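You operate a simulated robot arm through the tools that you are given. There is no shell and no other tool. Be economical: measure what you need, move in short steps, check, and stop when the job is done.

You are at the controls of a simulated robot arm. One attempt, no reset.

JOB
Shut the spinner down, cover its head, close the blue sugar tub.
Fine: Heat off first; the motor runs till HOT goes out; the steel cover goes on after that.

Only the result counts: the job must be done as asked and must still hold three seconds after the hand-in. Knocking over, shifting, dropping, spilling or breaking anything else fails it. A push-on lid holds only when it is set on centred and level and pressed home; a screw cap is set on level and turned clockwise until tight.

ROBOT AND FRAMES
A 7-joint arm with a fingered hand on a trunk, on a base that drives. Base frame: it is fixed to the floor where the robot stands at the start and does not move with it; the origin is under the middle of the robot, x ahead of it, y to its left, z up. Units: cm, rad, N and s.
Its first joint turns from -2.897 to 2.897 rad. Places, roughly: blue lid (9x9x3 cm) [60, -10, 90]; control box [60, 20, 90]; heat knob [60, 20, 90]; motor switch [60, 30, 90]; pink lid (9x9x3 cm) [70, -20, 90]; white lid (9x9x3 cm) [70, -30, 90]. Payload 4.7 kg.
The tool frame sits at the grasp point between the pads (the TCP): z along the fingers, y along the line on which they close. The tips reach 3.6 cm beyond it. Largest opening 12 cm; the body of the gripper starts 4.2 cm behind the TCP. The gripper is a hand of 5 fingers: y runs from the thumb to the fingers, the wrist lies at [-1.8, -12.2, -21] in the tool frame, and closing takes about 1.5 s.
Orientation is that of the tool frame in the base frame, as a unit quaternion [w, x, y, z]. With the fingers straight down and the wrist toward the robot, the tool's x, y and z point along [0, 1, 0], [1, 0, 0] and [0, 0, -1] of the base frame.

CONTROLS
- The arm moves only by the tool play_rows. Its argument "increments" is a list that holds one entry, the list of rows, each a list of 7 numbers: the shift along the base's x, y, z in cm, then the turn, a rotation vector about the base's x, y, z in rad, then the opening in per cent of the stroke, from 0 (shut) to 100 (fully open). In form: [[[dx, dy, dz, ax, ay, az, fingers], ...]]. A call has 1 to 20 rows; each row is the pose to reach, as a shift and turn from the pose commanded when the call began. Each row takes 0.2 s and may step no farther than 5 cm and 0.15 rad from the row before; otherwise, or with a gripper value out of range, the whole call is refused. A pose out of reach is approached as far as the arm can. The call stops where the force on the tool passes 70 N (or 10 N more than at its start, if that is more) or the arm is blocked; 0.2 s more then pass. Each finger travels about 4.5 cm/s and halts on what it meets, pressing with about 26 N; the grip force reading is that of the motor and also rises with nothing between the fingers. The clock runs only during rows and for 0.2 s after the last one: add rows that repeat a pose to give the fingers time. It gives the time, the measured TCP pose, the force on the tool (base axes), the opening and the grip force at its end, in the units of the frame above (readings bear some noise), with the torque about the TCP (base axes, N m) and any sound that the robot's microphone picked up.
- Cameras (640 x 400 px; columns grow to the right, rows downward): "scene" is now at [-25.61, 12.73, 121.2]; the picture's right is [0.54, -0.84, 0.00], its down [-0.49, -0.32, -0.81] and it looks along [0.68, 0.44, -0.59] (base axes); focal length 214 px, centre (320, 200). "wrist" rides on the gripper at [7.3, -9.1, -14.3] in the tool frame; the picture's right is [-0.80, 0.28, -0.53], its down [-0.53, -0.73, 0.42] and it looks along [-0.27, 0.62, 0.74] (tool axes); focal length 234 px, centre (320, 200). There is no depth. A picture from a camera that has moved, and an enlarged one, comes with that camera's place and axes in the base frame and with its lens.
- get_image(camera): a new picture of that camera. The clock stands still meanwhile.
- steer(legs): drives the robot by 1 to 6 legs, each [ahead, turn to the left] in cm and rad, along the robot's own axes; the way and the turn of a leg run together, so that a leg with both is an arc; at most 150 cm and 3.142 rad a leg. The arm and the cameras ride along, it lands a little off, and it stops where it bumps. It gives what a move gives.
- preshape(shape): the hand has 5 fingers and takes this shape, open, in about a second: jaw (thumb against the fingers, like two jaws); tri (thumb and two fingers); tip (a fingertip pinch); poke (one finger out to press); point (the index stretched); flat (the hand flat); cup (the hand cupped); fist (a fist). The gripper value then closes the fingers along that shape, each until it touches; the sizes above hold for jaw. It gives what a move gives, with no picture.
- turn_head(pan, tilt): turns the head with the scene camera to pan (to the left, within 2.496 rad either way) and tilt (down, from -0.506 to 1.204), counted from straight ahead of the robot. It gives what a move gives.
- close_up(camera, box): a new picture of the part [left, top, right, bottom] of that camera's present view, enlarged. The clock stands still meanwhile.
- sign_off(): hands the job in; it is judged then, once.

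Go step by step. Nothing tells you exact positions but the pictures and the camera data: compare them with the known pose of the tool, close in by small moves and look again before you grip or let go. The budget is 120 turns and 98 pictures, counting those below and the enlarged ones. Unless the task says otherwise, let go and move clear before handing in, and close with one line.

The tools are called after ">>>" as a command line: name --argument value ..., lists and objects as JSON in quotes. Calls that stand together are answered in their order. play_rows: Moves the arm, as the interface text tells. Its arguments: {"type":"object","properties":{"increments":{"type":"array","items":{"type":"array","items":{"type":"array","items":{"type":"number"}}}}},"required":["increments"]} The other tools are called the same way: preshape (shape) gives the hand a shape; steer (legs) drives the base; turn_head (pan, tilt) turns the head that bears the scene camera; get_image (camera) takes a picture; close_up (camera, box) takes an enlarged picture of a part of a camera's view; sign_off () hands the job in.

At the start:

```text
time: 0.0
position: [69.72, 2.24, 120.18]
ee_rot: [0.001, 0.707, 0.707, 0.0]
ft_force: [0.7, 0.6, -0.3]
torque: [0.0, 0.03, 0.0]
grip_width: 11.94
grip_force: 0.1
shape: jaw
robot x, y, heading: [0.34, 0.08, -0.001]
head pan, tilt: [0.571, 0.627]
```

scene: 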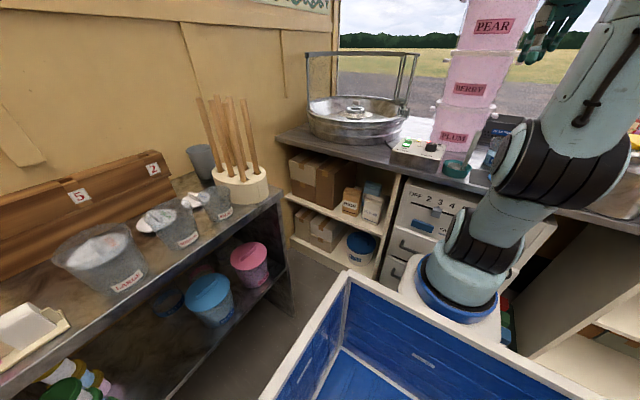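
wrist: 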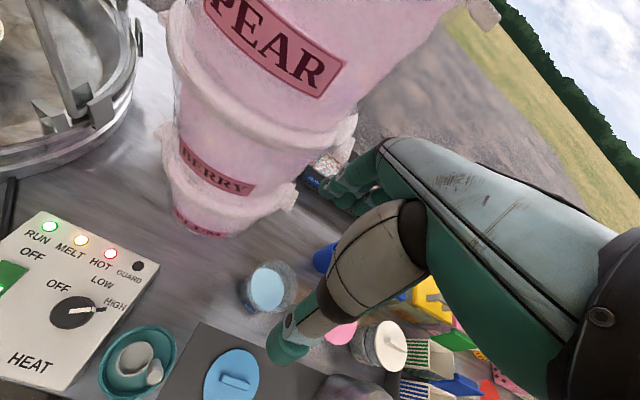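

I see a candy-floss van: spinner at the back left, control box with lamps (RUN, MELT, HOT lit) near the tool, lids to the right. I will turn the head to view the worktop.

>>> turn_head --pan 0.0 --tilt 0.6

>>> get_image --camera "scene"

>>> close_up --camera "wrist" --box '[0, 200, 320, 400]'

```text
time: 1.0
position: [69.74, 2.29, 120.15]
ee_rot: [0.0, 0.707, 0.707, 0.0]
ft_force: [0.1, -0.2, 0.5]
torque: [-0.06, 0.03, -0.02]
grip_width: 11.96
grip_force: 0.0
shape: jaw
robot x, y, heading: [0.01, 0.12, 0.002]
head pan, tilt: [0.0, 0.6]
```

```text
95 pictures are left
camera scene: at [-24.14, 8.0, 121.42], right [0.0, -1.0, 0.0], down [-0.57, 0.0, -0.82], along [0.82, 0.0, -0.57], focal length 214 px, centre (320, 200)
```

scene: 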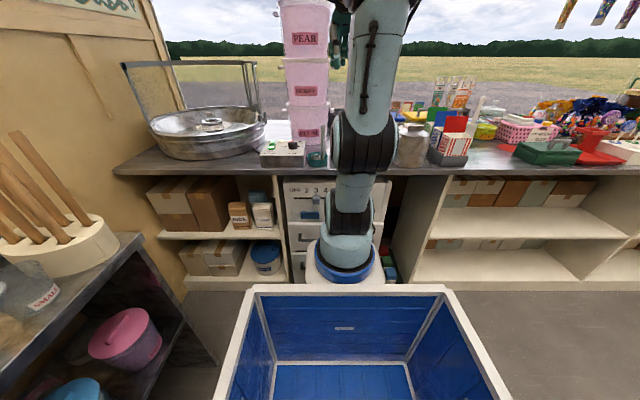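

```text
2.00 times, centred on (160, 300) of wrist
camera zoom: at [60.79, 9.6, 134.65], right [0.28, -0.8, 0.53], down [-0.73, -0.53, -0.42], along [0.62, -0.27, -0.74], focal length 468 px, centre (640, 0)
```

zoom: 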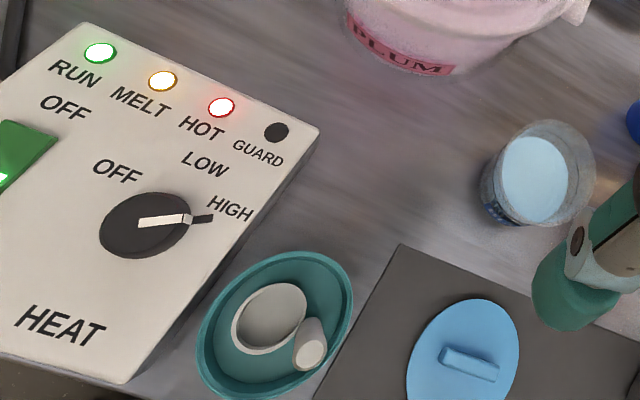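

>>> close_up --camera "scene" --box '[110, 40, 350, 190]'

>>> close_up --camera "scene" --box '[380, 60, 640, 200]'

>>> get_image --camera "wrist"

```text
2.67 times, centred on (230, 115) of scene
camera zoom: at [-24.14, 8.0, 121.42], right [0.0, -1.0, 0.0], down [-0.57, 0.0, -0.82], along [0.82, 0.0, -0.57], focal length 572 px, centre (560, 427)
```

zoom: 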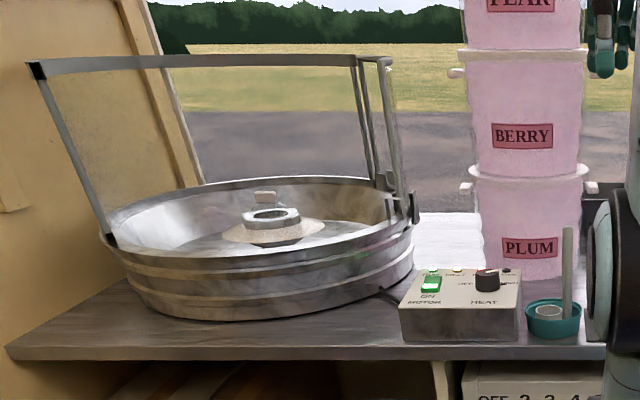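

```text
2.46 times, centred on (510, 130) of scene
camera zoom: at [-24.14, 8.0, 121.42], right [0.0, -1.0, 0.0], down [-0.57, 0.0, -0.82], along [0.82, 0.0, -0.57], focal length 528 px, centre (-148, 372)
```

zoom: 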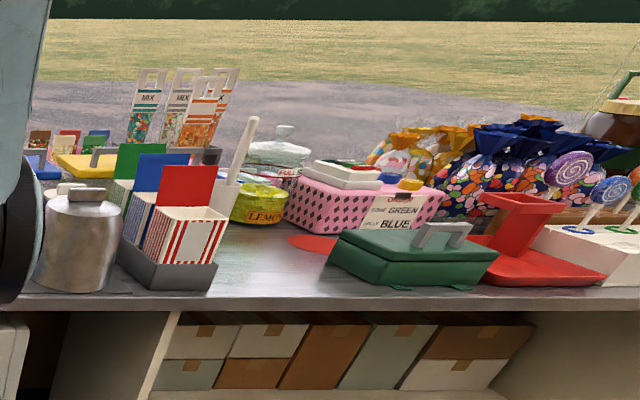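

```text
91 pictures are left
camera wrist: at [60.79, 9.6, 134.65], right [0.28, -0.8, 0.53], down [-0.73, -0.53, -0.42], along [0.62, -0.27, -0.74], focal length 234 px, centre (320, 200)
```

wrist: 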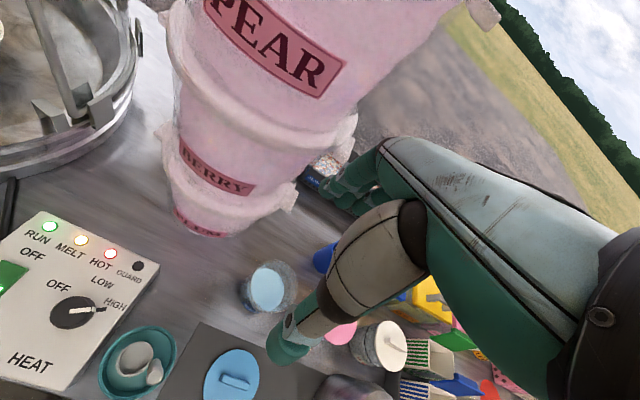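

>>> close_up --camera "scene" --box '[500, 120, 580, 170]'

>>> close_up --camera "scene" --box '[380, 110, 460, 180]'

>>> close_up --camera "wrist" --box '[200, 220, 500, 400]'

```text
8.00 times, centred on (540, 145) of scene
camera zoom: at [-24.14, 8.0, 121.42], right [0.0, -1.0, 0.0], down [-0.57, 0.0, -0.82], along [0.82, 0.0, -0.57], focal length 1716 px, centre (-1440, 640)
```

zoom: 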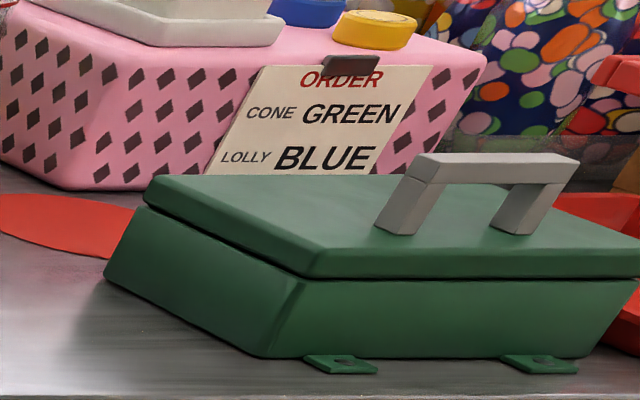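

```text
5.71 times, centred on (420, 145) of scene
camera zoom: at [-24.14, 8.0, 121.42], right [0.0, -1.0, 0.0], down [-0.57, 0.0, -0.82], along [0.82, 0.0, -0.57], focal length 1226 px, centre (-251, 514)
```

zoom: 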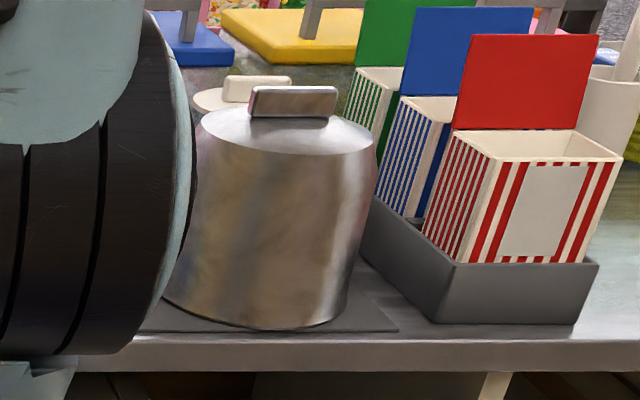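

```text
2.13 times, centred on (350, 310) of wrist
camera zoom: at [60.79, 9.6, 134.65], right [0.28, -0.8, 0.53], down [-0.73, -0.53, -0.42], along [0.62, -0.27, -0.74], focal length 500 px, centre (256, -35)
```

zoom: 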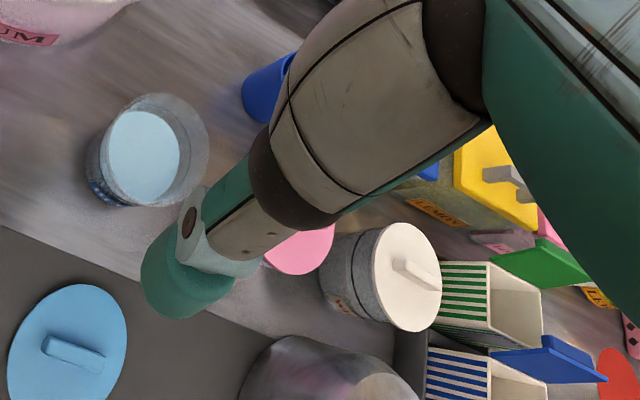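

The counter lies near z 84; the knob is about [60, 19, 90], the blue tub ~[73,-3], the blue lid ~[59,-5], the steel cover ~[59,-29], and the spinner head ~[73,56]. I move the hand back and over towards the control box and look.

>>> play_rows --increments '[[[-4, 0, 0, 0, 0, 0, 100], [-8, 2, 0, 0, 0, 0, 100], [-12, 5, 0, 0, 0, 0, 100], [-14, 9, 0, 0, 0, 0, 100], [-14, 13, -1, 0, 0, 0, 100], [-14, 17, -3, 0, 0, 0, 100], [-14, 17, -7, 0, 0, 0, 100]]]'

>>> get_image --camera "wrist"

>>> get_image --camera "scene"

```text
time: 2.6
position: [55.75, 19.27, 113.25]
ee_rot: [-0.001, 0.707, 0.707, 0.001]
ft_force: [-0.4, 0.1, -0.9]
torque: [0.05, -0.03, 0.0]
grip_width: 11.99
grip_force: 0.0
shape: jaw
robot x, y, heading: [0.21, -0.02, 0.0]
head pan, tilt: [0.0, 0.6]
```

```text
87 pictures are left
camera wrist: at [46.71, 26.59, 127.64], right [0.28, -0.8, 0.53], down [-0.73, -0.53, -0.43], along [0.62, -0.27, -0.74], focal length 234 px, centre (320, 200)
```

wrist: 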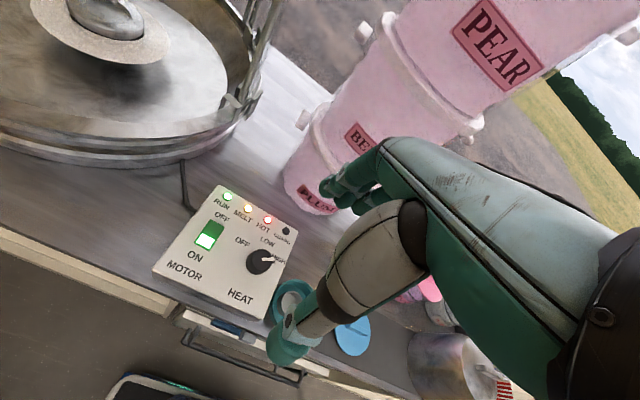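

```text
86 pictures are left
camera scene: at [-24.16, 7.99, 121.42], right [0.0, -1.0, 0.0], down [-0.56, 0.0, -0.83], along [0.83, 0.0, -0.56], focal length 214 px, centre (320, 200)
```

scene: 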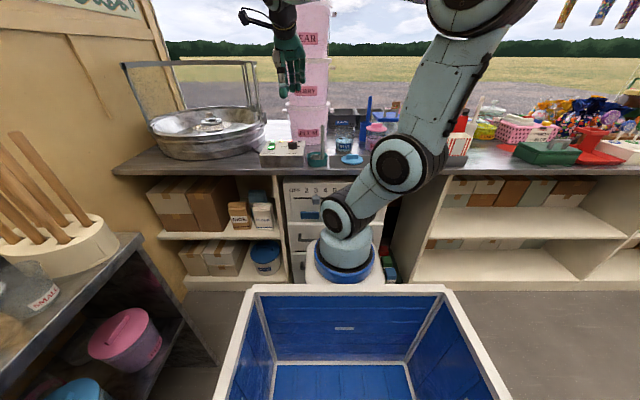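

>>> close_up --camera "wrist" --box '[140, 170, 300, 320]'

>>> close_up --camera "scene" --box '[240, 80, 380, 180]'

```text
2.67 times, centred on (220, 245) of wrist
camera zoom: at [46.71, 26.59, 127.64], right [0.28, -0.8, 0.53], down [-0.73, -0.53, -0.43], along [0.62, -0.27, -0.74], focal length 624 px, centre (587, 80)
```

zoom: 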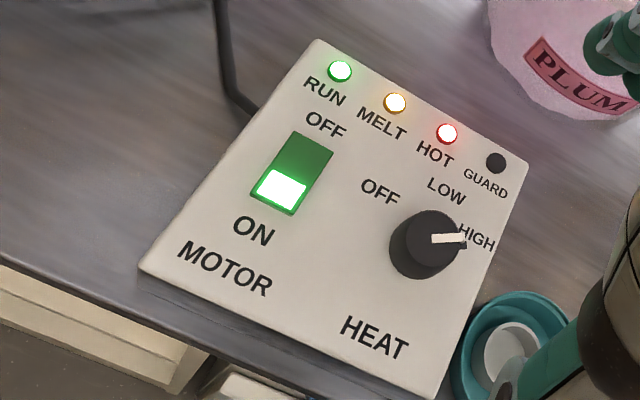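

```text
4.00 times, centred on (310, 130) of scene
camera zoom: at [-24.16, 7.99, 121.42], right [0.0, -1.0, 0.0], down [-0.56, 0.0, -0.83], along [0.83, 0.0, -0.56], focal length 858 px, centre (360, 480)
```

zoom: 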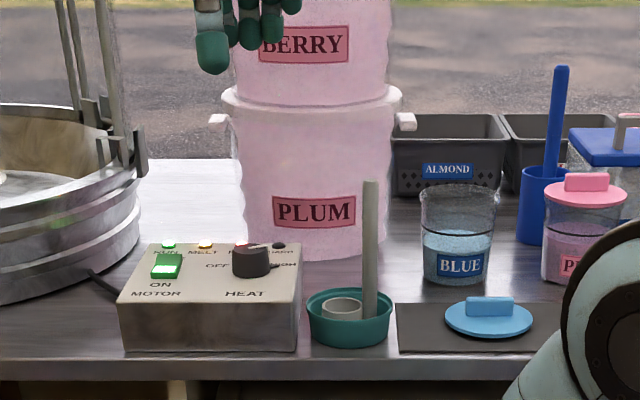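

The knob top is at about [60.2, 19.0, 92.5], pointing to HIGH at about -53°, and OFF is at about +66°, so it needs about +2.0 rad (counter-clockwise). I pre-yaw the hand by -1 rad over the knob and descend partway.

>>> play_rows --increments '[[[1, 0, -1, 0, 0, -0.14, 90], [2, 0, -3, 0, 0, -0.28, 80], [3, 0, -5, 0, 0, -0.42, 75], [4, 0, -7, 0, 0, -0.56, 70], [4.45, -0.2, -9, 0, 0, -0.7, 65], [4.45, -0.2, -11, 0, 0, -0.84, 65], [4.45, -0.2, -12, 0, 0, -0.98, 65], [4.45, -0.2, -12, 0, 0, -1.0, 65]]]'

>>> get_image --camera "wrist"

>>> close_up --camera "scene" --box '[220, 60, 380, 180]'

```text
time: 4.4
position: [60.22, 19.09, 101.19]
ee_rot: [-0.001, 0.96, 0.281, 0.0]
ft_force: [0.2, 0.3, -0.5]
torque: [0.01, 0.0, 0.0]
grip_width: 7.84
grip_force: 0.1
shape: jaw
robot x, y, heading: [0.27, 0.17, -0.002]
head pan, tilt: [0.0, 0.6]
```

```text
83 pictures are left
camera wrist: at [61.51, 30.79, 115.62], right [-0.53, -0.67, 0.53], down [-0.84, 0.33, -0.42], along [0.11, -0.67, -0.74], focal length 234 px, centre (320, 200)
```

wrist: 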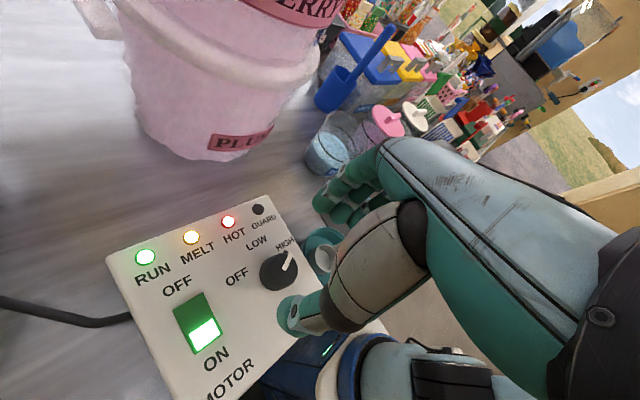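

```text
3.33 times, centred on (300, 120) of scene
camera zoom: at [-24.14, 8.0, 121.42], right [0.0, -1.0, 0.0], down [-0.56, 0.0, -0.83], along [0.83, 0.0, -0.56], focal length 715 px, centre (387, 467)
```

zoom: 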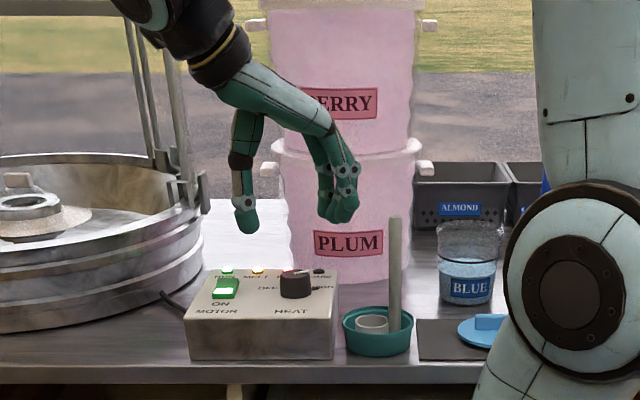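

The thumb and fingers straddle the knob well. I descend to the knob and close.

>>> play_rows --increments '[[[0, 0, -3, 0, 0, 0, 65], [0, 0, -6, 0, 0, 0, 65], [0, 0, -6.4, 0, 0, 0, 65]]]'

>>> close_up --camera "wrist" --box '[160, 160, 420, 360]'

>>> close_up --camera "scene" --box '[240, 100, 360, 180]'

```text
time: 5.2
position: [60.28, 19.04, 94.91]
ee_rot: [-0.001, 0.96, 0.281, 0.0]
ft_force: [-0.1, 0.1, 0.7]
torque: [0.01, 0.04, 0.04]
grip_width: 7.84
grip_force: 0.1
shape: jaw
robot x, y, heading: [-0.08, 0.27, 0.003]
head pan, tilt: [0.0, 0.6]
```

```text
2.00 times, centred on (290, 260) of wrist
camera zoom: at [61.56, 30.78, 109.27], right [-0.53, -0.67, 0.53], down [-0.84, 0.33, -0.42], along [0.11, -0.67, -0.74], focal length 468 px, centre (380, 80)
```

zoom: 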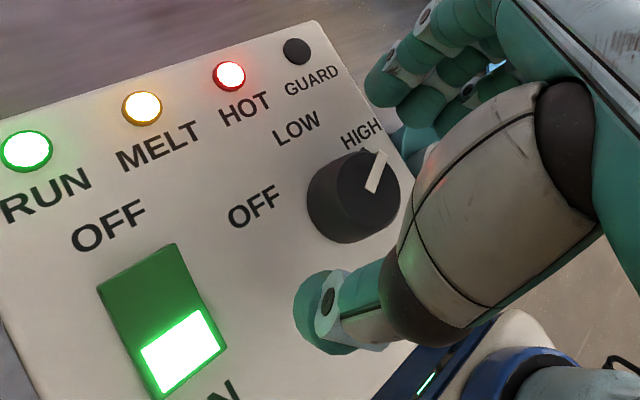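

```text
5.00 times, centred on (300, 140) of scene
camera zoom: at [-24.14, 8.0, 121.42], right [0.0, -1.0, 0.0], down [-0.56, 0.0, -0.83], along [0.83, 0.0, -0.56], focal length 1072 px, centre (420, 500)
```

zoom: 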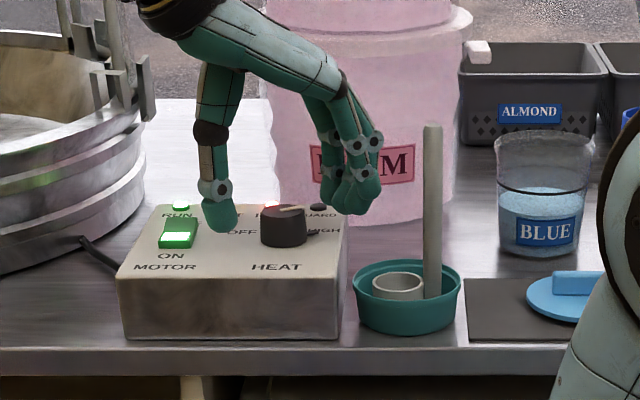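

>>> play_rows --increments '[[[0, 0, -0.4, 0, 0, 0, 55], [0, 0, -0.4, 0, 0, 0, 40], [0, 0, -0.4, 0, 0, 0, 25], [0, 0, -0.4, 0, 0, 0, 10], [0, 0, -0.4, 0, 0, 0, 0], [0, 0, -0.4, 0, 0, 0, 0], [0, 0, -0.4, 0, 0, 0, 0], [0, 0, -0.4, 0, 0, 0, 0]]]'

>>> close_up --camera "wrist" --box '[160, 160, 420, 360]'

```text
time: 7.0
position: [60.24, 19.08, 94.4]
ee_rot: [0.0, 0.96, 0.282, -0.001]
ft_force: [-4.2, 7.1, -1.9]
torque: [0.21, 0.16, -0.03]
grip_width: 2.65
grip_force: 26.7
shape: jaw
robot x, y, heading: [-0.42, -0.24, -0.005]
head pan, tilt: [0.0, 0.6]
```

```text
2.00 times, centred on (290, 260) of wrist
camera zoom: at [61.53, 30.84, 108.85], right [-0.53, -0.67, 0.53], down [-0.84, 0.33, -0.42], along [0.11, -0.67, -0.74], focal length 468 px, centre (380, 80)
```

zoom: 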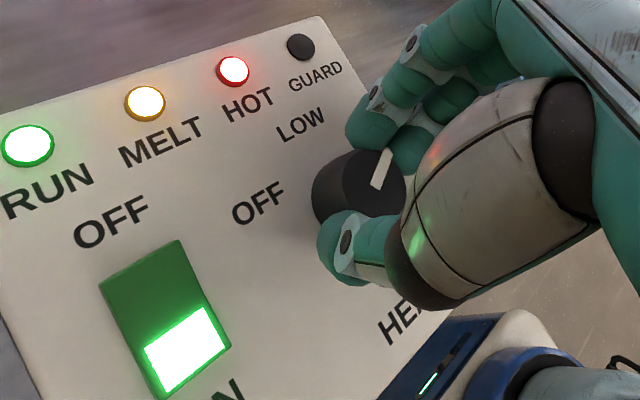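

The knob is gripped. I turn it counter-clockwise.

>>> play_rows --increments '[[[0, 0, 0, 0, 0, 0.14, 0], [0, 0, 0, 0, 0, 0.28, 0], [0, 0, 0, 0, 0, 0.42, 0], [0, 0, 0, 0, 0, 0.56, 0], [0, 0, 0, 0, 0, 0.7, 0], [0, 0, 0, 0, 0, 0.84, 0], [0, 0, 0, 0, 0, 0.98, 0], [0, 0, 0, 0, 0, 1.12, 0], [0, 0, 0, 0, 0, 1.26, 0], [0, 0, 0, 0, 0, 1.4, 0], [0, 0, 0, 0, 0, 1.54, 0], [0, 0, 0, 0, 0, 1.68, 0], [0, 0, 0, 0, 0, 1.82, 0], [0, 0, 0, 0, 0, 1.96, 0], [0, 0, 0, 0, 0, 2.05, 0]]]'

>>> close_up --camera "scene" --box '[240, 100, 360, 180]'

>>> get_image --camera "wrist"

```text
time: 10.2
position: [60.16, 19.1, 94.43]
ee_rot: [0.001, 0.257, 0.966, 0.0]
ft_force: [-15.5, 2.3, 3.4]
torque: [0.06, 0.43, -0.06]
grip_width: 2.67
grip_force: 25.7
shape: jaw
robot x, y, heading: [-0.08, 0.13, 0.0]
head pan, tilt: [0.0, 0.6]
```

```text
5.00 times, centred on (300, 140) of scene
camera zoom: at [-24.2, 8.02, 121.41], right [0.0, -1.0, 0.0], down [-0.56, 0.0, -0.83], along [0.83, 0.0, -0.56], focal length 1072 px, centre (420, 500)
```

zoom: 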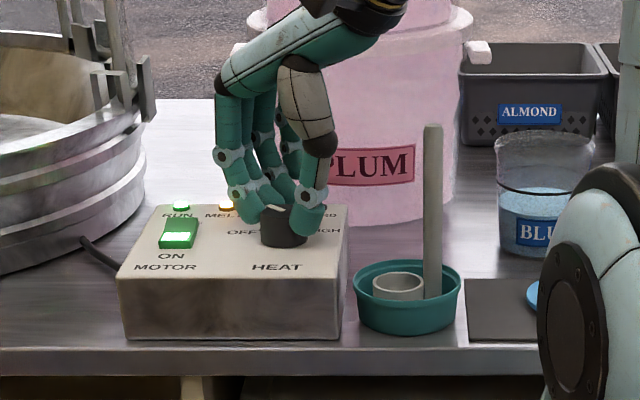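

```text
77 pictures are left
camera wrist: at [49.47, 14.82, 108.86], right [0.84, -0.16, 0.53], down [0.1, -0.9, -0.42], along [0.54, 0.41, -0.74], focal length 234 px, centre (320, 200)
```

wrist: 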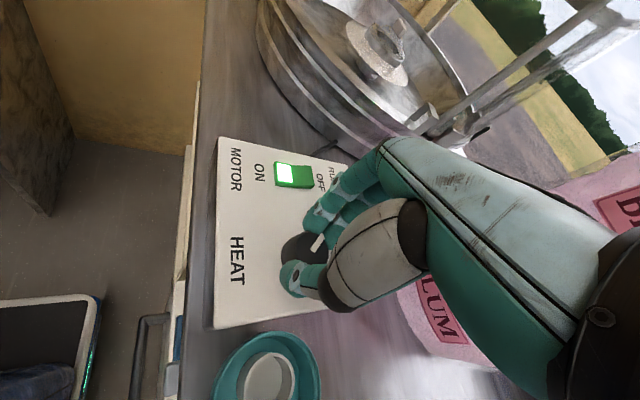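

>>> play_rows --increments '[[[0, 0, 0, 0, 0, 0, 20], [0, 0, 0, 0, 0, 0, 50], [0, 0, 0, 0, 0, 0, 55], [0, 0, 3, 0, 0, 0, 55], [0, 0, 7, 0, 0, 0, 55], [-3, 0, 10, 0, 0, 0, 55], [-7, 0, 12, 0, 0, 0, 55]]]'

>>> close_up --camera "scene" --box '[240, 110, 340, 180]'

>>> get_image --camera "wrist"

```text
time: 11.8
position: [53.24, 18.96, 106.4]
ee_rot: [-0.002, 0.258, 0.966, 0.0]
ft_force: [0.5, -1.2, -1.0]
torque: [-0.03, 0.05, 0.03]
grip_width: 6.53
grip_force: 0.0
shape: jaw
robot x, y, heading: [0.28, -0.19, -0.002]
head pan, tilt: [0.0, 0.6]
```

```text
5.71 times, centred on (290, 145) of scene
camera zoom: at [-24.11, 8.02, 121.43], right [0.0, -1.0, 0.0], down [-0.57, 0.0, -0.82], along [0.82, 0.0, -0.57], focal length 1226 px, centre (491, 514)
```

zoom: 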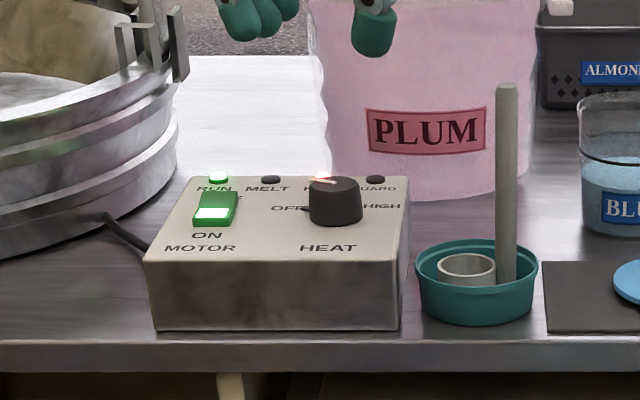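

```text
75 pictures are left
camera wrist: at [42.52, 14.8, 120.93], right [0.84, -0.16, 0.52], down [0.1, -0.9, -0.42], along [0.54, 0.41, -0.74], focal length 234 px, centre (320, 200)
```

wrist: 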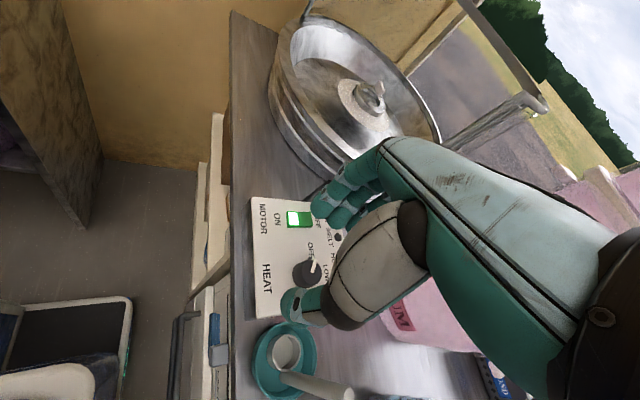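

MELT has gone out, HOT is still on. I check the pointer against OFF.

>>> close_up --camera "wrist" --box '[250, 190, 350, 320]'

```text
3.08 times, centred on (300, 255) of wrist
camera zoom: at [42.52, 14.8, 120.93], right [0.84, -0.16, 0.52], down [0.1, -0.9, -0.42], along [0.54, 0.41, -0.74], focal length 720 px, centre (382, 31)
```

zoom: 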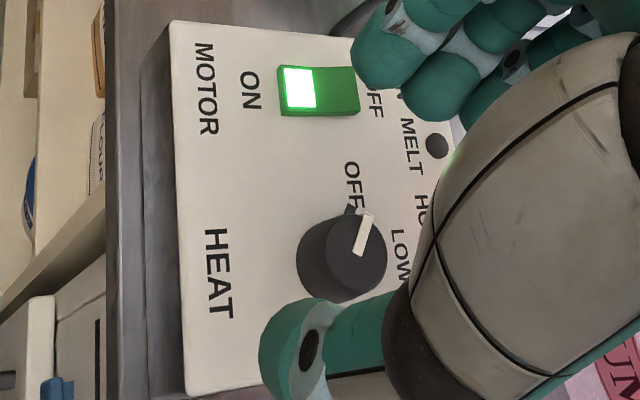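

Heat is off; HOT still needs to go out. I look closely at the spinner guard hoop, as it matters for fitting the cover.

>>> close_up --camera "wrist" --box '[260, 0, 560, 190]'

>>> close_up --camera "scene" --box '[110, 50, 280, 170]'

```text
2.11 times, centred on (410, 95) of wrist
camera zoom: at [42.52, 14.8, 120.93], right [0.84, -0.16, 0.52], down [0.1, -0.9, -0.42], along [0.54, 0.41, -0.74], focal length 493 px, centre (130, 421)
```

zoom: 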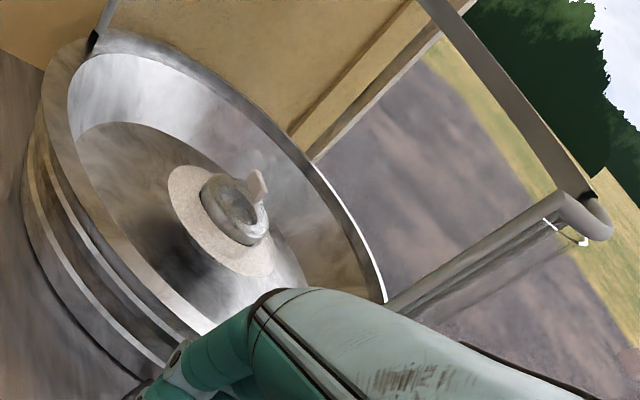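

```text
3.33 times, centred on (195, 110) of scene
camera zoom: at [-24.11, 8.02, 121.43], right [0.0, -1.0, 0.0], down [-0.57, 0.0, -0.82], along [0.82, 0.0, -0.57], focal length 715 px, centre (737, 500)
```

zoom: 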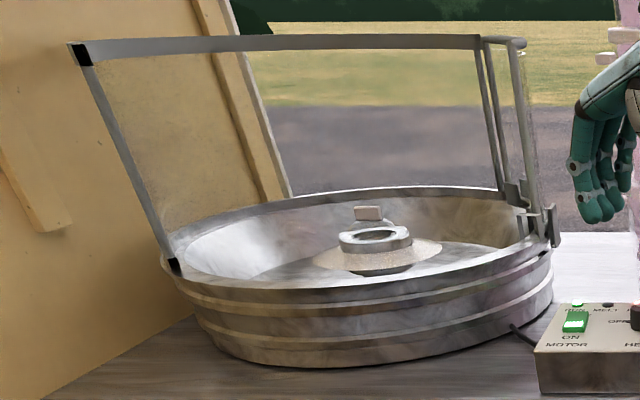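

The spinner head triangulates to about [84, 61, 93], with a guard bar above it at z ~118, so I'll plan the cover approach carefully later. While HOT cools I'll do the blue lid, whose handle is about [59.1, -5.2, 87].

>>> play_rows --increments '[[[0, 0, 4, 0, 0, -0.14, 60], [-2, -4, 6, 0, 0, -0.28, 60], [-4, -8, 6, 0, 0, -0.42, 60], [-4, -12, 6, 0, 0, -0.56, 60], [-4, -16, 6, 0, 0, -0.7, 60], [-4, -20, 6, 0, 0, -0.84, 60], [-1, -24, 6, 0, 0, -0.98, 60], [2, -24.2, 4, 0, 0, -1.05, 60], [3, -24.2, 0, 0, 0, -1.05, 60]]]'

>>> get_image --camera "wrist"

>>> close_up --camera "scene" --box '[260, 80, 460, 180]'

```text
time: 13.8
position: [56.09, -5.06, 106.5]
ee_rot: [0.001, 0.708, 0.706, 0.0]
ft_force: [-0.4, -0.4, 0.5]
torque: [0.0, -0.04, 0.02]
grip_width: 7.19
grip_force: 0.1
shape: jaw
robot x, y, heading: [0.24, -0.3, -0.004]
head pan, tilt: [0.0, 0.6]
```

```text
71 pictures are left
camera wrist: at [47.14, 2.29, 120.88], right [0.28, -0.8, 0.53], down [-0.73, -0.53, -0.43], along [0.62, -0.27, -0.74], focal length 234 px, centre (320, 200)
```

wrist: 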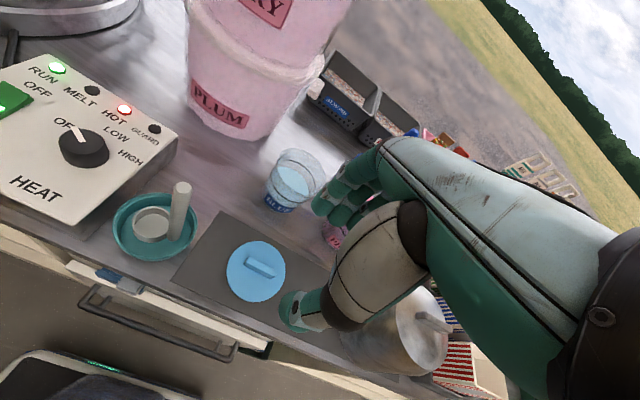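

```text
3.20 times, centred on (360, 130) of scene
camera zoom: at [-24.16, 8.02, 121.42], right [0.0, -1.0, 0.0], down [-0.56, 0.0, -0.83], along [0.83, 0.0, -0.56], focal length 686 px, centre (192, 424)
```

zoom: 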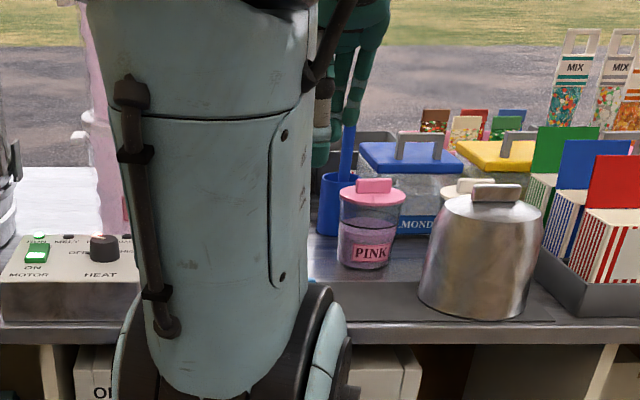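

The lid handle is confirmed at [58.9, -5.2], running along y. I descend above it.

>>> play_rows --increments '[[[1.5, 0, -4, 0, 0, 0, 50], [2.85, -0.2, -8, 0, 0, 0, 45], [2.85, -0.2, -12, 0, 0, 0, 45], [2.85, -0.2, -14.5, 0, 0, 0, 45]]]'

>>> close_up --camera "wrist" --box '[160, 160, 420, 360]'

```text
time: 14.8
position: [58.98, -5.32, 91.91]
ee_rot: [0.0, 0.707, 0.707, 0.0]
ft_force: [0.2, 0.4, -0.1]
torque: [-0.02, -0.01, 0.0]
grip_width: 5.46
grip_force: 0.1
shape: jaw
robot x, y, heading: [0.06, 0.12, -0.002]
head pan, tilt: [0.0, 0.6]
```

```text
2.00 times, centred on (290, 260) of wrist
camera zoom: at [50.02, 1.99, 106.38], right [0.28, -0.8, 0.53], down [-0.73, -0.53, -0.43], along [0.62, -0.27, -0.74], focal length 468 px, centre (380, 80)
```

zoom: 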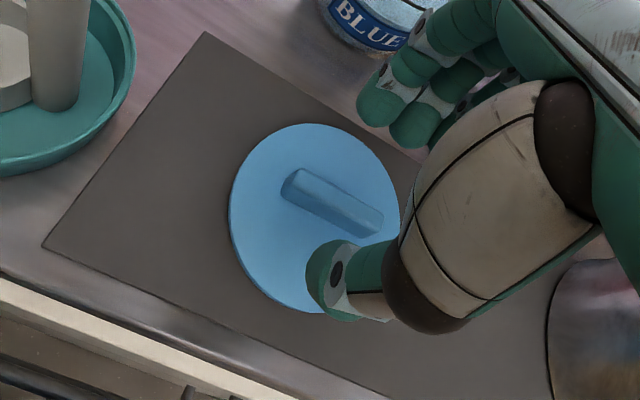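

>>> play_rows --increments '[[[-0.4, 0.3, -1, 0, 0, 0, 45], [-0.4, 0.3, -2, 0, 0, 0, 45], [-0.4, 0.3, -2.4, 0, 0, 0, 45]]]'

>>> close_up --camera "wrist" --box '[160, 160, 420, 360]'

```text
time: 15.6
position: [58.7, -5.03, 89.55]
ee_rot: [0.0, 0.707, 0.707, 0.0]
ft_force: [1.0, -0.2, 0.8]
torque: [-0.02, 0.02, 0.01]
grip_width: 5.44
grip_force: 0.0
shape: jaw
robot x, y, heading: [0.25, -0.08, 0.002]
head pan, tilt: [0.0, 0.6]
```

```text
2.00 times, centred on (290, 260) of wrist
camera zoom: at [49.67, 2.31, 103.96], right [0.28, -0.8, 0.53], down [-0.73, -0.53, -0.42], along [0.62, -0.27, -0.74], focal length 468 px, centre (380, 80)
```

zoom: 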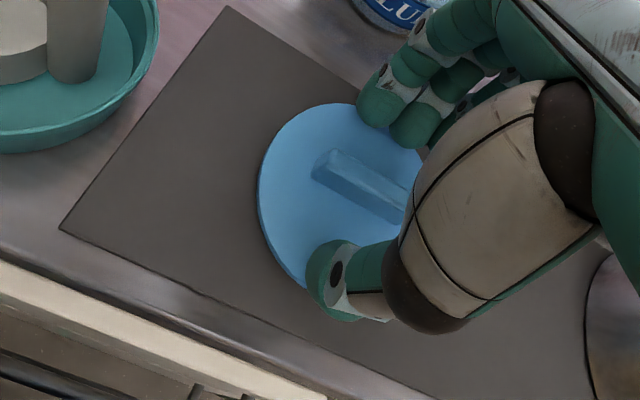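

>>> play_rows --increments '[[[0, 0, -0.3, 0, 0, 0, 35], [0, 0, -0.3, 0, 0, 0, 20], [0, 0, -0.3, 0, 0, 0, 5], [0, 0, -0.3, 0, 0, 0, 0], [0, 0, -0.3, 0, 0, 0, 0], [0, 0, -0.3, 0, 0, 0, 0]]]'

>>> close_up --camera "wrist" --box '[160, 160, 420, 360]'

```text
time: 17.0
position: [58.69, -5.11, 89.14]
ee_rot: [0.0, 0.707, 0.707, 0.0]
ft_force: [0.1, 0.7, 0.4]
torque: [0.01, -0.02, 0.01]
grip_width: 0.6
grip_force: 26.1
shape: jaw
robot x, y, heading: [0.36, -0.05, -0.002]
head pan, tilt: [0.0, 0.6]
```

```text
2.00 times, centred on (290, 260) of wrist
camera zoom: at [49.67, 2.3, 103.67], right [0.28, -0.8, 0.53], down [-0.73, -0.53, -0.42], along [0.62, -0.27, -0.74], focal length 468 px, centre (380, 80)
```

zoom: 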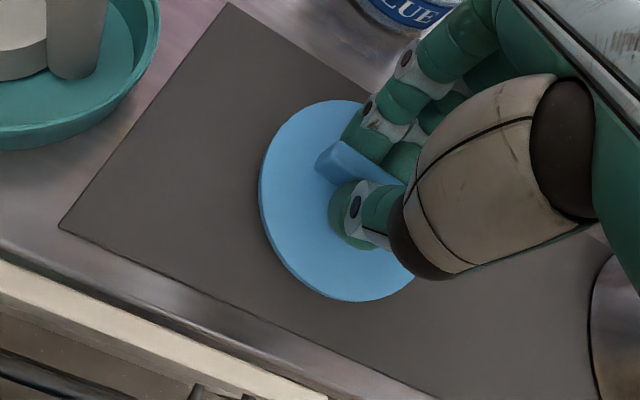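

The lid is gripped. I lift it clear and look.

>>> play_rows --increments '[[[0, 0, 2, 0, 0, 0, 0], [0, 0, 6, 0, 0, 0, 0], [0, 0, 10, 0, 0, 0, 0], [0, 0, 14, 0, 0, 0, 0], [0, 0, 14, 0, 0, 0, 0]]]'

>>> get_image --camera "wrist"

>>> close_up --camera "scene" --box '[260, 80, 460, 180]'

```text
time: 18.2
position: [58.65, -5.01, 103.21]
ee_rot: [0.001, 0.707, 0.707, 0.0]
ft_force: [-0.2, 0.5, -0.5]
torque: [0.01, 0.0, -0.02]
grip_width: 0.6
grip_force: 26.5
shape: jaw
robot x, y, heading: [-0.11, -0.4, -0.001]
head pan, tilt: [0.0, 0.6]
```

```text
66 pictures are left
camera wrist: at [49.63, 2.35, 117.66], right [0.28, -0.8, 0.53], down [-0.73, -0.53, -0.42], along [0.62, -0.27, -0.74], focal length 234 px, centre (320, 200)
```

wrist: 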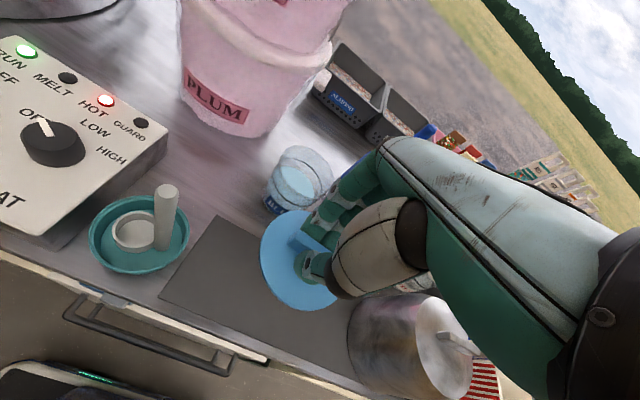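

```text
3.20 times, centred on (360, 130) of scene
camera zoom: at [-24.14, 8.01, 121.42], right [0.0, -1.0, 0.0], down [-0.56, 0.0, -0.83], along [0.83, 0.0, -0.56], focal length 686 px, centre (192, 424)
```

zoom: 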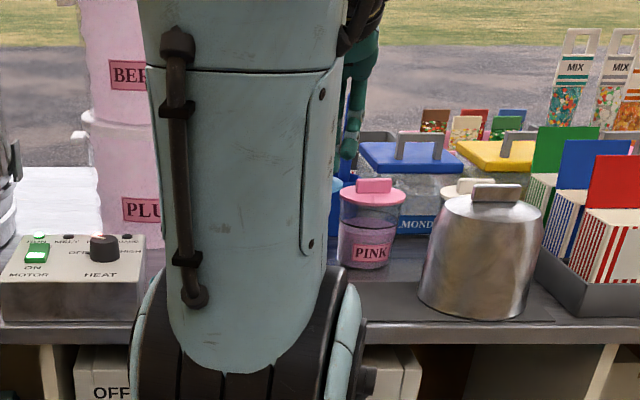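

>>> close_up --camera "wrist" --box '[240, 130, 360, 230]'

```text
4.00 times, centred on (300, 180) of wrist
camera zoom: at [49.63, 2.35, 117.66], right [0.28, -0.8, 0.53], down [-0.73, -0.53, -0.42], along [0.62, -0.27, -0.74], focal length 937 px, centre (400, 280)
```

zoom: 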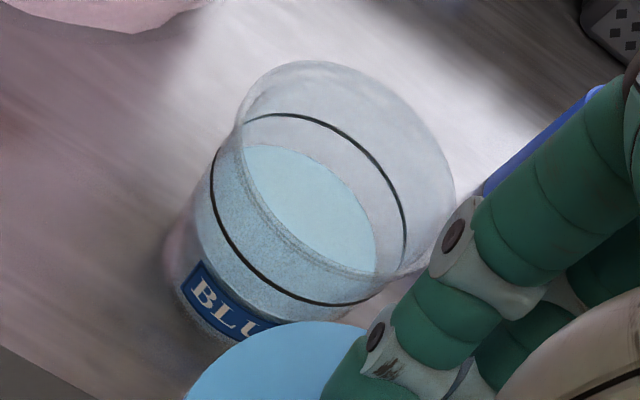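

>>> close_up --camera "wrist" --box '[230, 190, 380, 330]'

```text
2.86 times, centred on (305, 260) of wrist
camera zoom: at [49.63, 2.35, 117.66], right [0.28, -0.8, 0.53], down [-0.73, -0.53, -0.42], along [0.62, -0.27, -0.74], focal length 669 px, centre (363, 29)
```

zoom: 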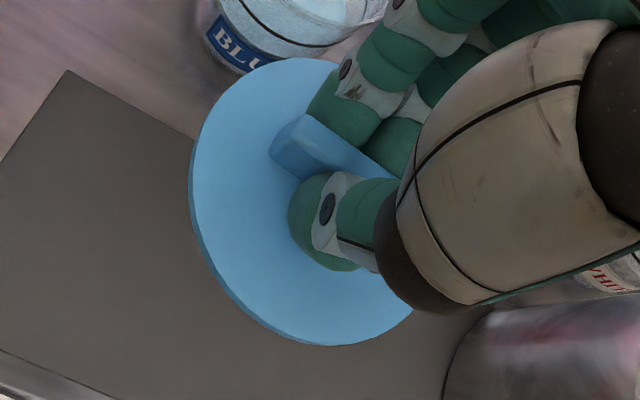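

The tub rim centre is about [72.9, -2.85, 93.6] and the lid hangs nearly centred under the tool. I carry it above the tub.

>>> play_rows --increments '[[[4, 0.5, 0, 0, 0, 0, 0], [8, 1.2, 0, 0, 0, 0, 0], [12, 2, 0, 0, 0, 0, 0], [14.4, 2.15, 0, 0, 0, 0, 0], [14.4, 2.15, -2, 0, 0, 0, 0], [14.4, 2.15, -2, 0, 0, 0, 0]]]'

>>> get_image --camera "wrist"

>>> close_up --camera "scene" --box '[260, 80, 460, 180]'

```text
time: 19.6
position: [73.11, -2.78, 101.22]
ee_rot: [0.0, 0.707, 0.707, 0.0]
ft_force: [0.5, 0.5, -1.1]
torque: [0.02, 0.0, 0.02]
grip_width: 0.59
grip_force: 25.5
shape: jaw
robot x, y, heading: [0.17, -0.2, -0.001]
head pan, tilt: [0.0, 0.6]
```

```text
62 pictures are left
camera wrist: at [64.1, 4.47, 115.64], right [0.28, -0.8, 0.53], down [-0.73, -0.53, -0.42], along [0.62, -0.27, -0.74], focal length 234 px, centre (320, 200)
```

wrist: 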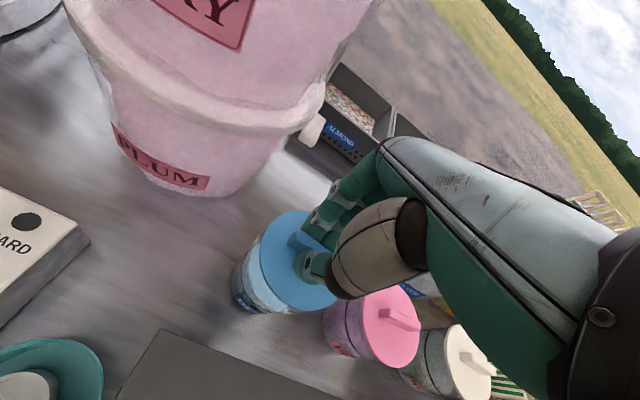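

```text
3.20 times, centred on (360, 130) of scene
camera zoom: at [-24.14, 8.01, 121.42], right [0.0, -1.0, 0.0], down [-0.56, 0.0, -0.83], along [0.83, 0.0, -0.56], focal length 686 px, centre (192, 424)
```

zoom: 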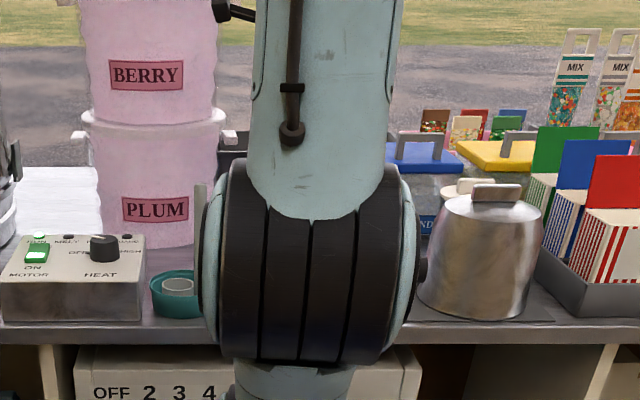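

>>> play_rows --increments '[[[0, 0, -2, 0, 0, 0, 0], [0, 0, -2, 0, 0, 0, 0]]]'

>>> close_up --camera "wrist" --box '[210, 180, 360, 330]'

```text
time: 20.2
position: [73.22, -2.85, 99.28]
ee_rot: [0.0, 0.707, 0.707, 0.0]
ft_force: [-0.2, 0.4, 0.0]
torque: [0.01, -0.03, -0.02]
grip_width: 0.62
grip_force: 26.1
shape: jaw
robot x, y, heading: [0.1, -0.07, -0.001]
head pan, tilt: [0.0, 0.6]
```

```text
2.67 times, centred on (285, 255) of wrist
camera zoom: at [64.09, 4.45, 113.67], right [0.28, -0.8, 0.53], down [-0.73, -0.53, -0.42], along [0.62, -0.27, -0.74], focal length 624 px, centre (413, 53)
```

zoom: 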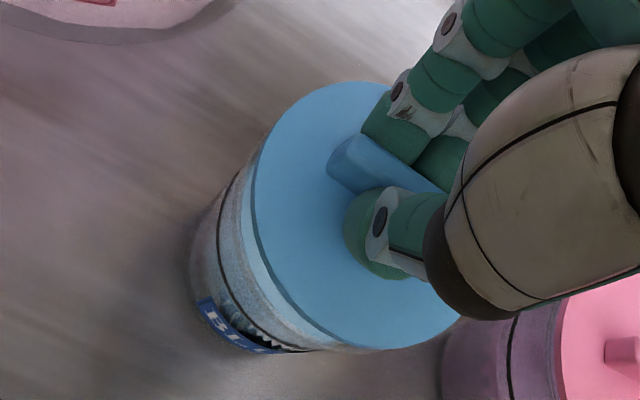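

>>> close_up --camera "wrist" --box '[250, 200, 330, 320]'

```text
3.33 times, centred on (290, 260) of wrist
camera zoom: at [64.09, 4.45, 113.67], right [0.28, -0.8, 0.53], down [-0.73, -0.53, -0.42], along [0.62, -0.27, -0.74], focal length 781 px, centre (420, 0)
```

zoom: 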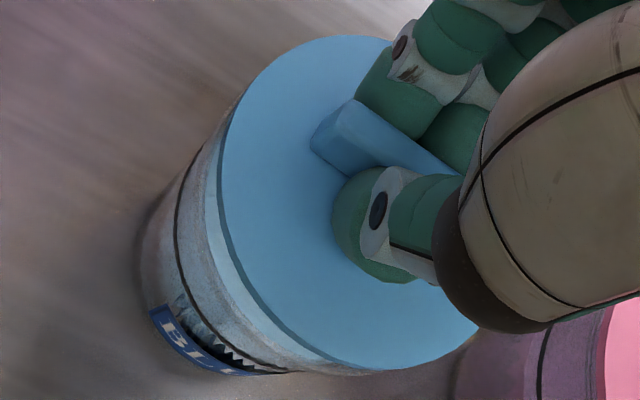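

The lid looks concentric. I lower gently to contact.

>>> play_rows --increments '[[[0, 0, -0.4, 0, 0, 0, 0], [0, 0, -0.8, 0, 0, 0, 0], [0, 0, -1.0, 0, 0, 0, 0]]]'

>>> close_up --camera "wrist" --box '[250, 200, 330, 320]'

```text
time: 21.0
position: [73.08, -2.88, 98.26]
ee_rot: [0.0, 0.707, 0.707, -0.001]
ft_force: [-0.2, 0.5, -0.1]
torque: [0.0, -0.01, 0.0]
grip_width: 0.61
grip_force: 25.8
shape: jaw
robot x, y, heading: [0.39, 0.17, 0.0]
head pan, tilt: [0.0, 0.6]
```

```text
3.33 times, centred on (290, 260) of wrist
camera zoom: at [64.11, 4.47, 112.64], right [0.28, -0.8, 0.53], down [-0.73, -0.53, -0.42], along [0.62, -0.27, -0.74], focal length 781 px, centre (420, 0)
```

zoom: 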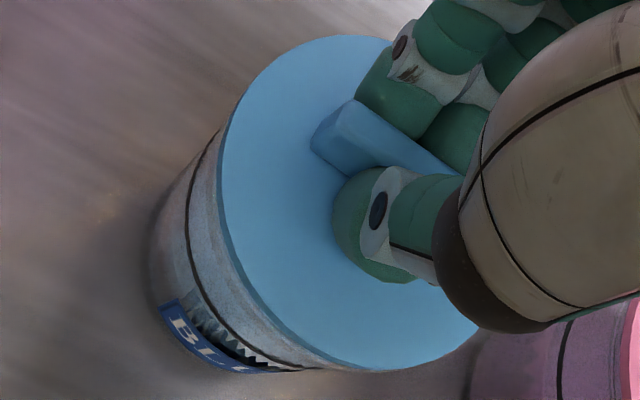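

>>> play_rows --increments '[[[0, 0, -0.3, 0, 0, 0, 0], [0, 0, -0.6, 0, 0, 0, 0]]]'

>>> close_up --camera "wrist" --box '[250, 200, 330, 320]'

```text
time: 21.6
position: [73.12, -2.91, 97.97]
ee_rot: [0.0, 0.707, 0.707, 0.0]
ft_force: [-2.5, -2.8, 8.2]
torque: [-0.03, -0.03, 0.0]
grip_width: 0.62
grip_force: 26.3
shape: jaw
robot x, y, heading: [0.14, -0.07, -0.004]
head pan, tilt: [0.0, 0.6]
heard: snap
```

```text
3.33 times, centred on (290, 260) of wrist
camera zoom: at [64.09, 4.48, 112.17], right [0.28, -0.8, 0.53], down [-0.73, -0.53, -0.43], along [0.62, -0.27, -0.74], focal length 781 px, centre (420, 0)
```

zoom: 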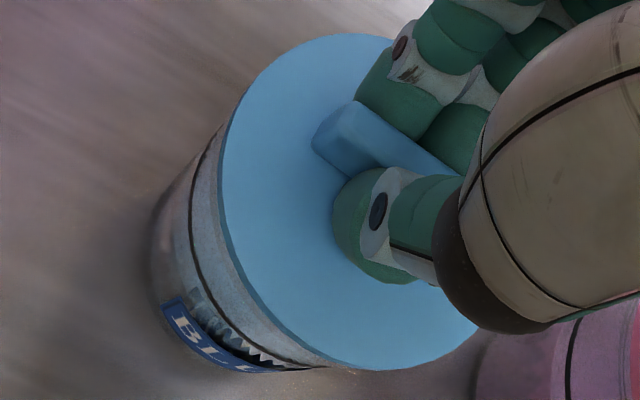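

A snap was heard: the lid is home. I press slightly to be sure, release and back off.

>>> play_rows --increments '[[[0, 0, -0.3, 0, 0, 0, 0], [0, 0, 0.3, 0, 0, 0, 0], [0, 0, 0.3, 0, 0, 0, 15], [0, 0, 0.3, 0, 0, 0, 30], [0, 0, 0.3, 0, 0, 0, 40], [0, 0, 0.3, 0, 0, 0, 45], [0, 0, 4, 0, 0, 0, 45], [-3, 0, 8, 0, 0, 0, 45], [-7, 0, 11, 0, 0, 0, 45]]]'

>>> get_image --camera "wrist"

```text
time: 23.6
position: [66.28, -2.93, 108.54]
ee_rot: [-0.001, 0.707, 0.707, -0.001]
ft_force: [-0.2, 0.3, -0.8]
torque: [0.0, 0.03, 0.02]
grip_width: 5.37
grip_force: 0.0
shape: jaw
robot x, y, heading: [0.27, -0.14, -0.0]
head pan, tilt: [0.0, 0.6]
```

```text
56 pictures are left
camera wrist: at [57.23, 4.39, 122.96], right [0.28, -0.8, 0.52], down [-0.73, -0.53, -0.42], along [0.62, -0.27, -0.74], focal length 234 px, centre (320, 200)
```

wrist: 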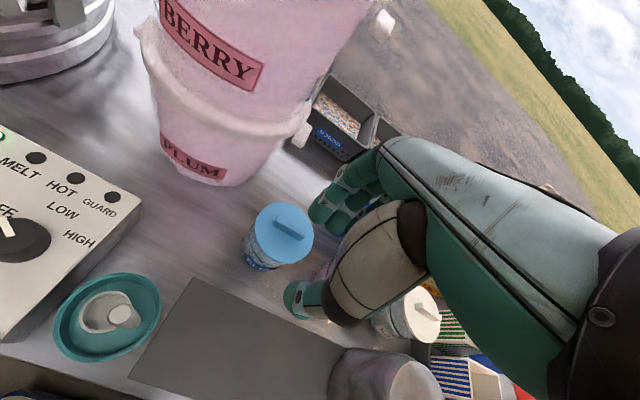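

The blue lid sits level on its tub, and HOT has gone out. Now to switch the motor off: I move over to the switch and shape the hand to poke.

>>> play_rows --increments '[[[-4, 0, 2, 0, 0, 0, 45], [-8, 2, 2, 0, 0, 0, 45], [-10, 6, 2, 0, 0, 0, 45], [-10, 11, 2, 0, 0, 0, 45], [-10, 16, 2, 0, 0, 0, 45], [-10, 21, 2, 0, 0, 0, 45], [-10, 26, 2, 0, 0, 0, 45], [-8, 30.5, 2, 0, 0, 0, 45], [-5, 30.5, 0, 0, 0, 0, 45]]]'

>>> preshape --shape "poke"

>>> get_image --camera "wrist"

>>> close_up --camera "scene" --box '[180, 60, 340, 180]'

```text
time: 25.6
position: [61.02, 27.65, 108.7]
ee_rot: [-0.001, 0.708, 0.707, 0.0]
ft_force: [-0.5, -0.2, 1.0]
torque: [-0.02, 0.01, 0.0]
grip_width: 5.35
grip_force: 0.0
shape: jaw
robot x, y, heading: [-0.06, -0.15, -0.0]
head pan, tilt: [0.0, 0.6]
```

```text
time: 26.5
position: [61.1, 27.68, 108.63]
ee_rot: [0.0, 0.707, 0.707, 0.001]
ft_force: [0.3, 0.0, 0.5]
torque: [0.0, 0.01, -0.02]
grip_width: 0.0
grip_force: 0.0
shape: poke
robot x, y, heading: [0.15, -0.16, 0.001]
head pan, tilt: [0.0, 0.6]
```

```text
55 pictures are left
camera wrist: at [52.09, 34.93, 123.1], right [0.28, -0.8, 0.53], down [-0.73, -0.53, -0.42], along [0.62, -0.27, -0.74], focal length 234 px, centre (320, 200)
```

wrist: 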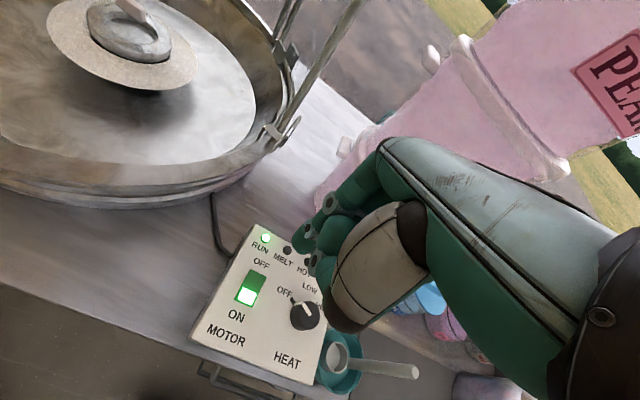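

```text
3.33 times, centred on (260, 120) of scene
camera zoom: at [-24.14, 8.01, 121.42], right [0.0, -1.0, 0.0], down [-0.56, 0.0, -0.83], along [0.83, 0.0, -0.56], focal length 715 px, centre (520, 467)
```

zoom: 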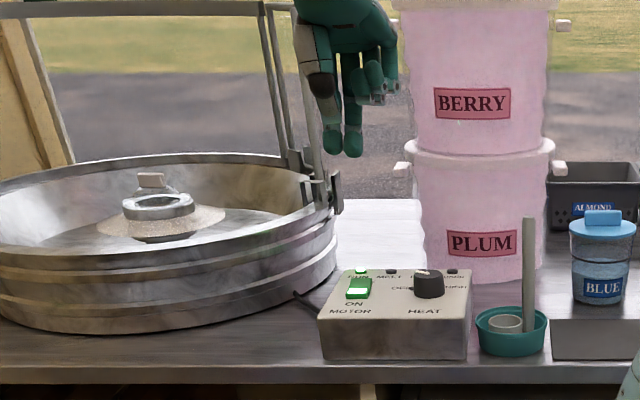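

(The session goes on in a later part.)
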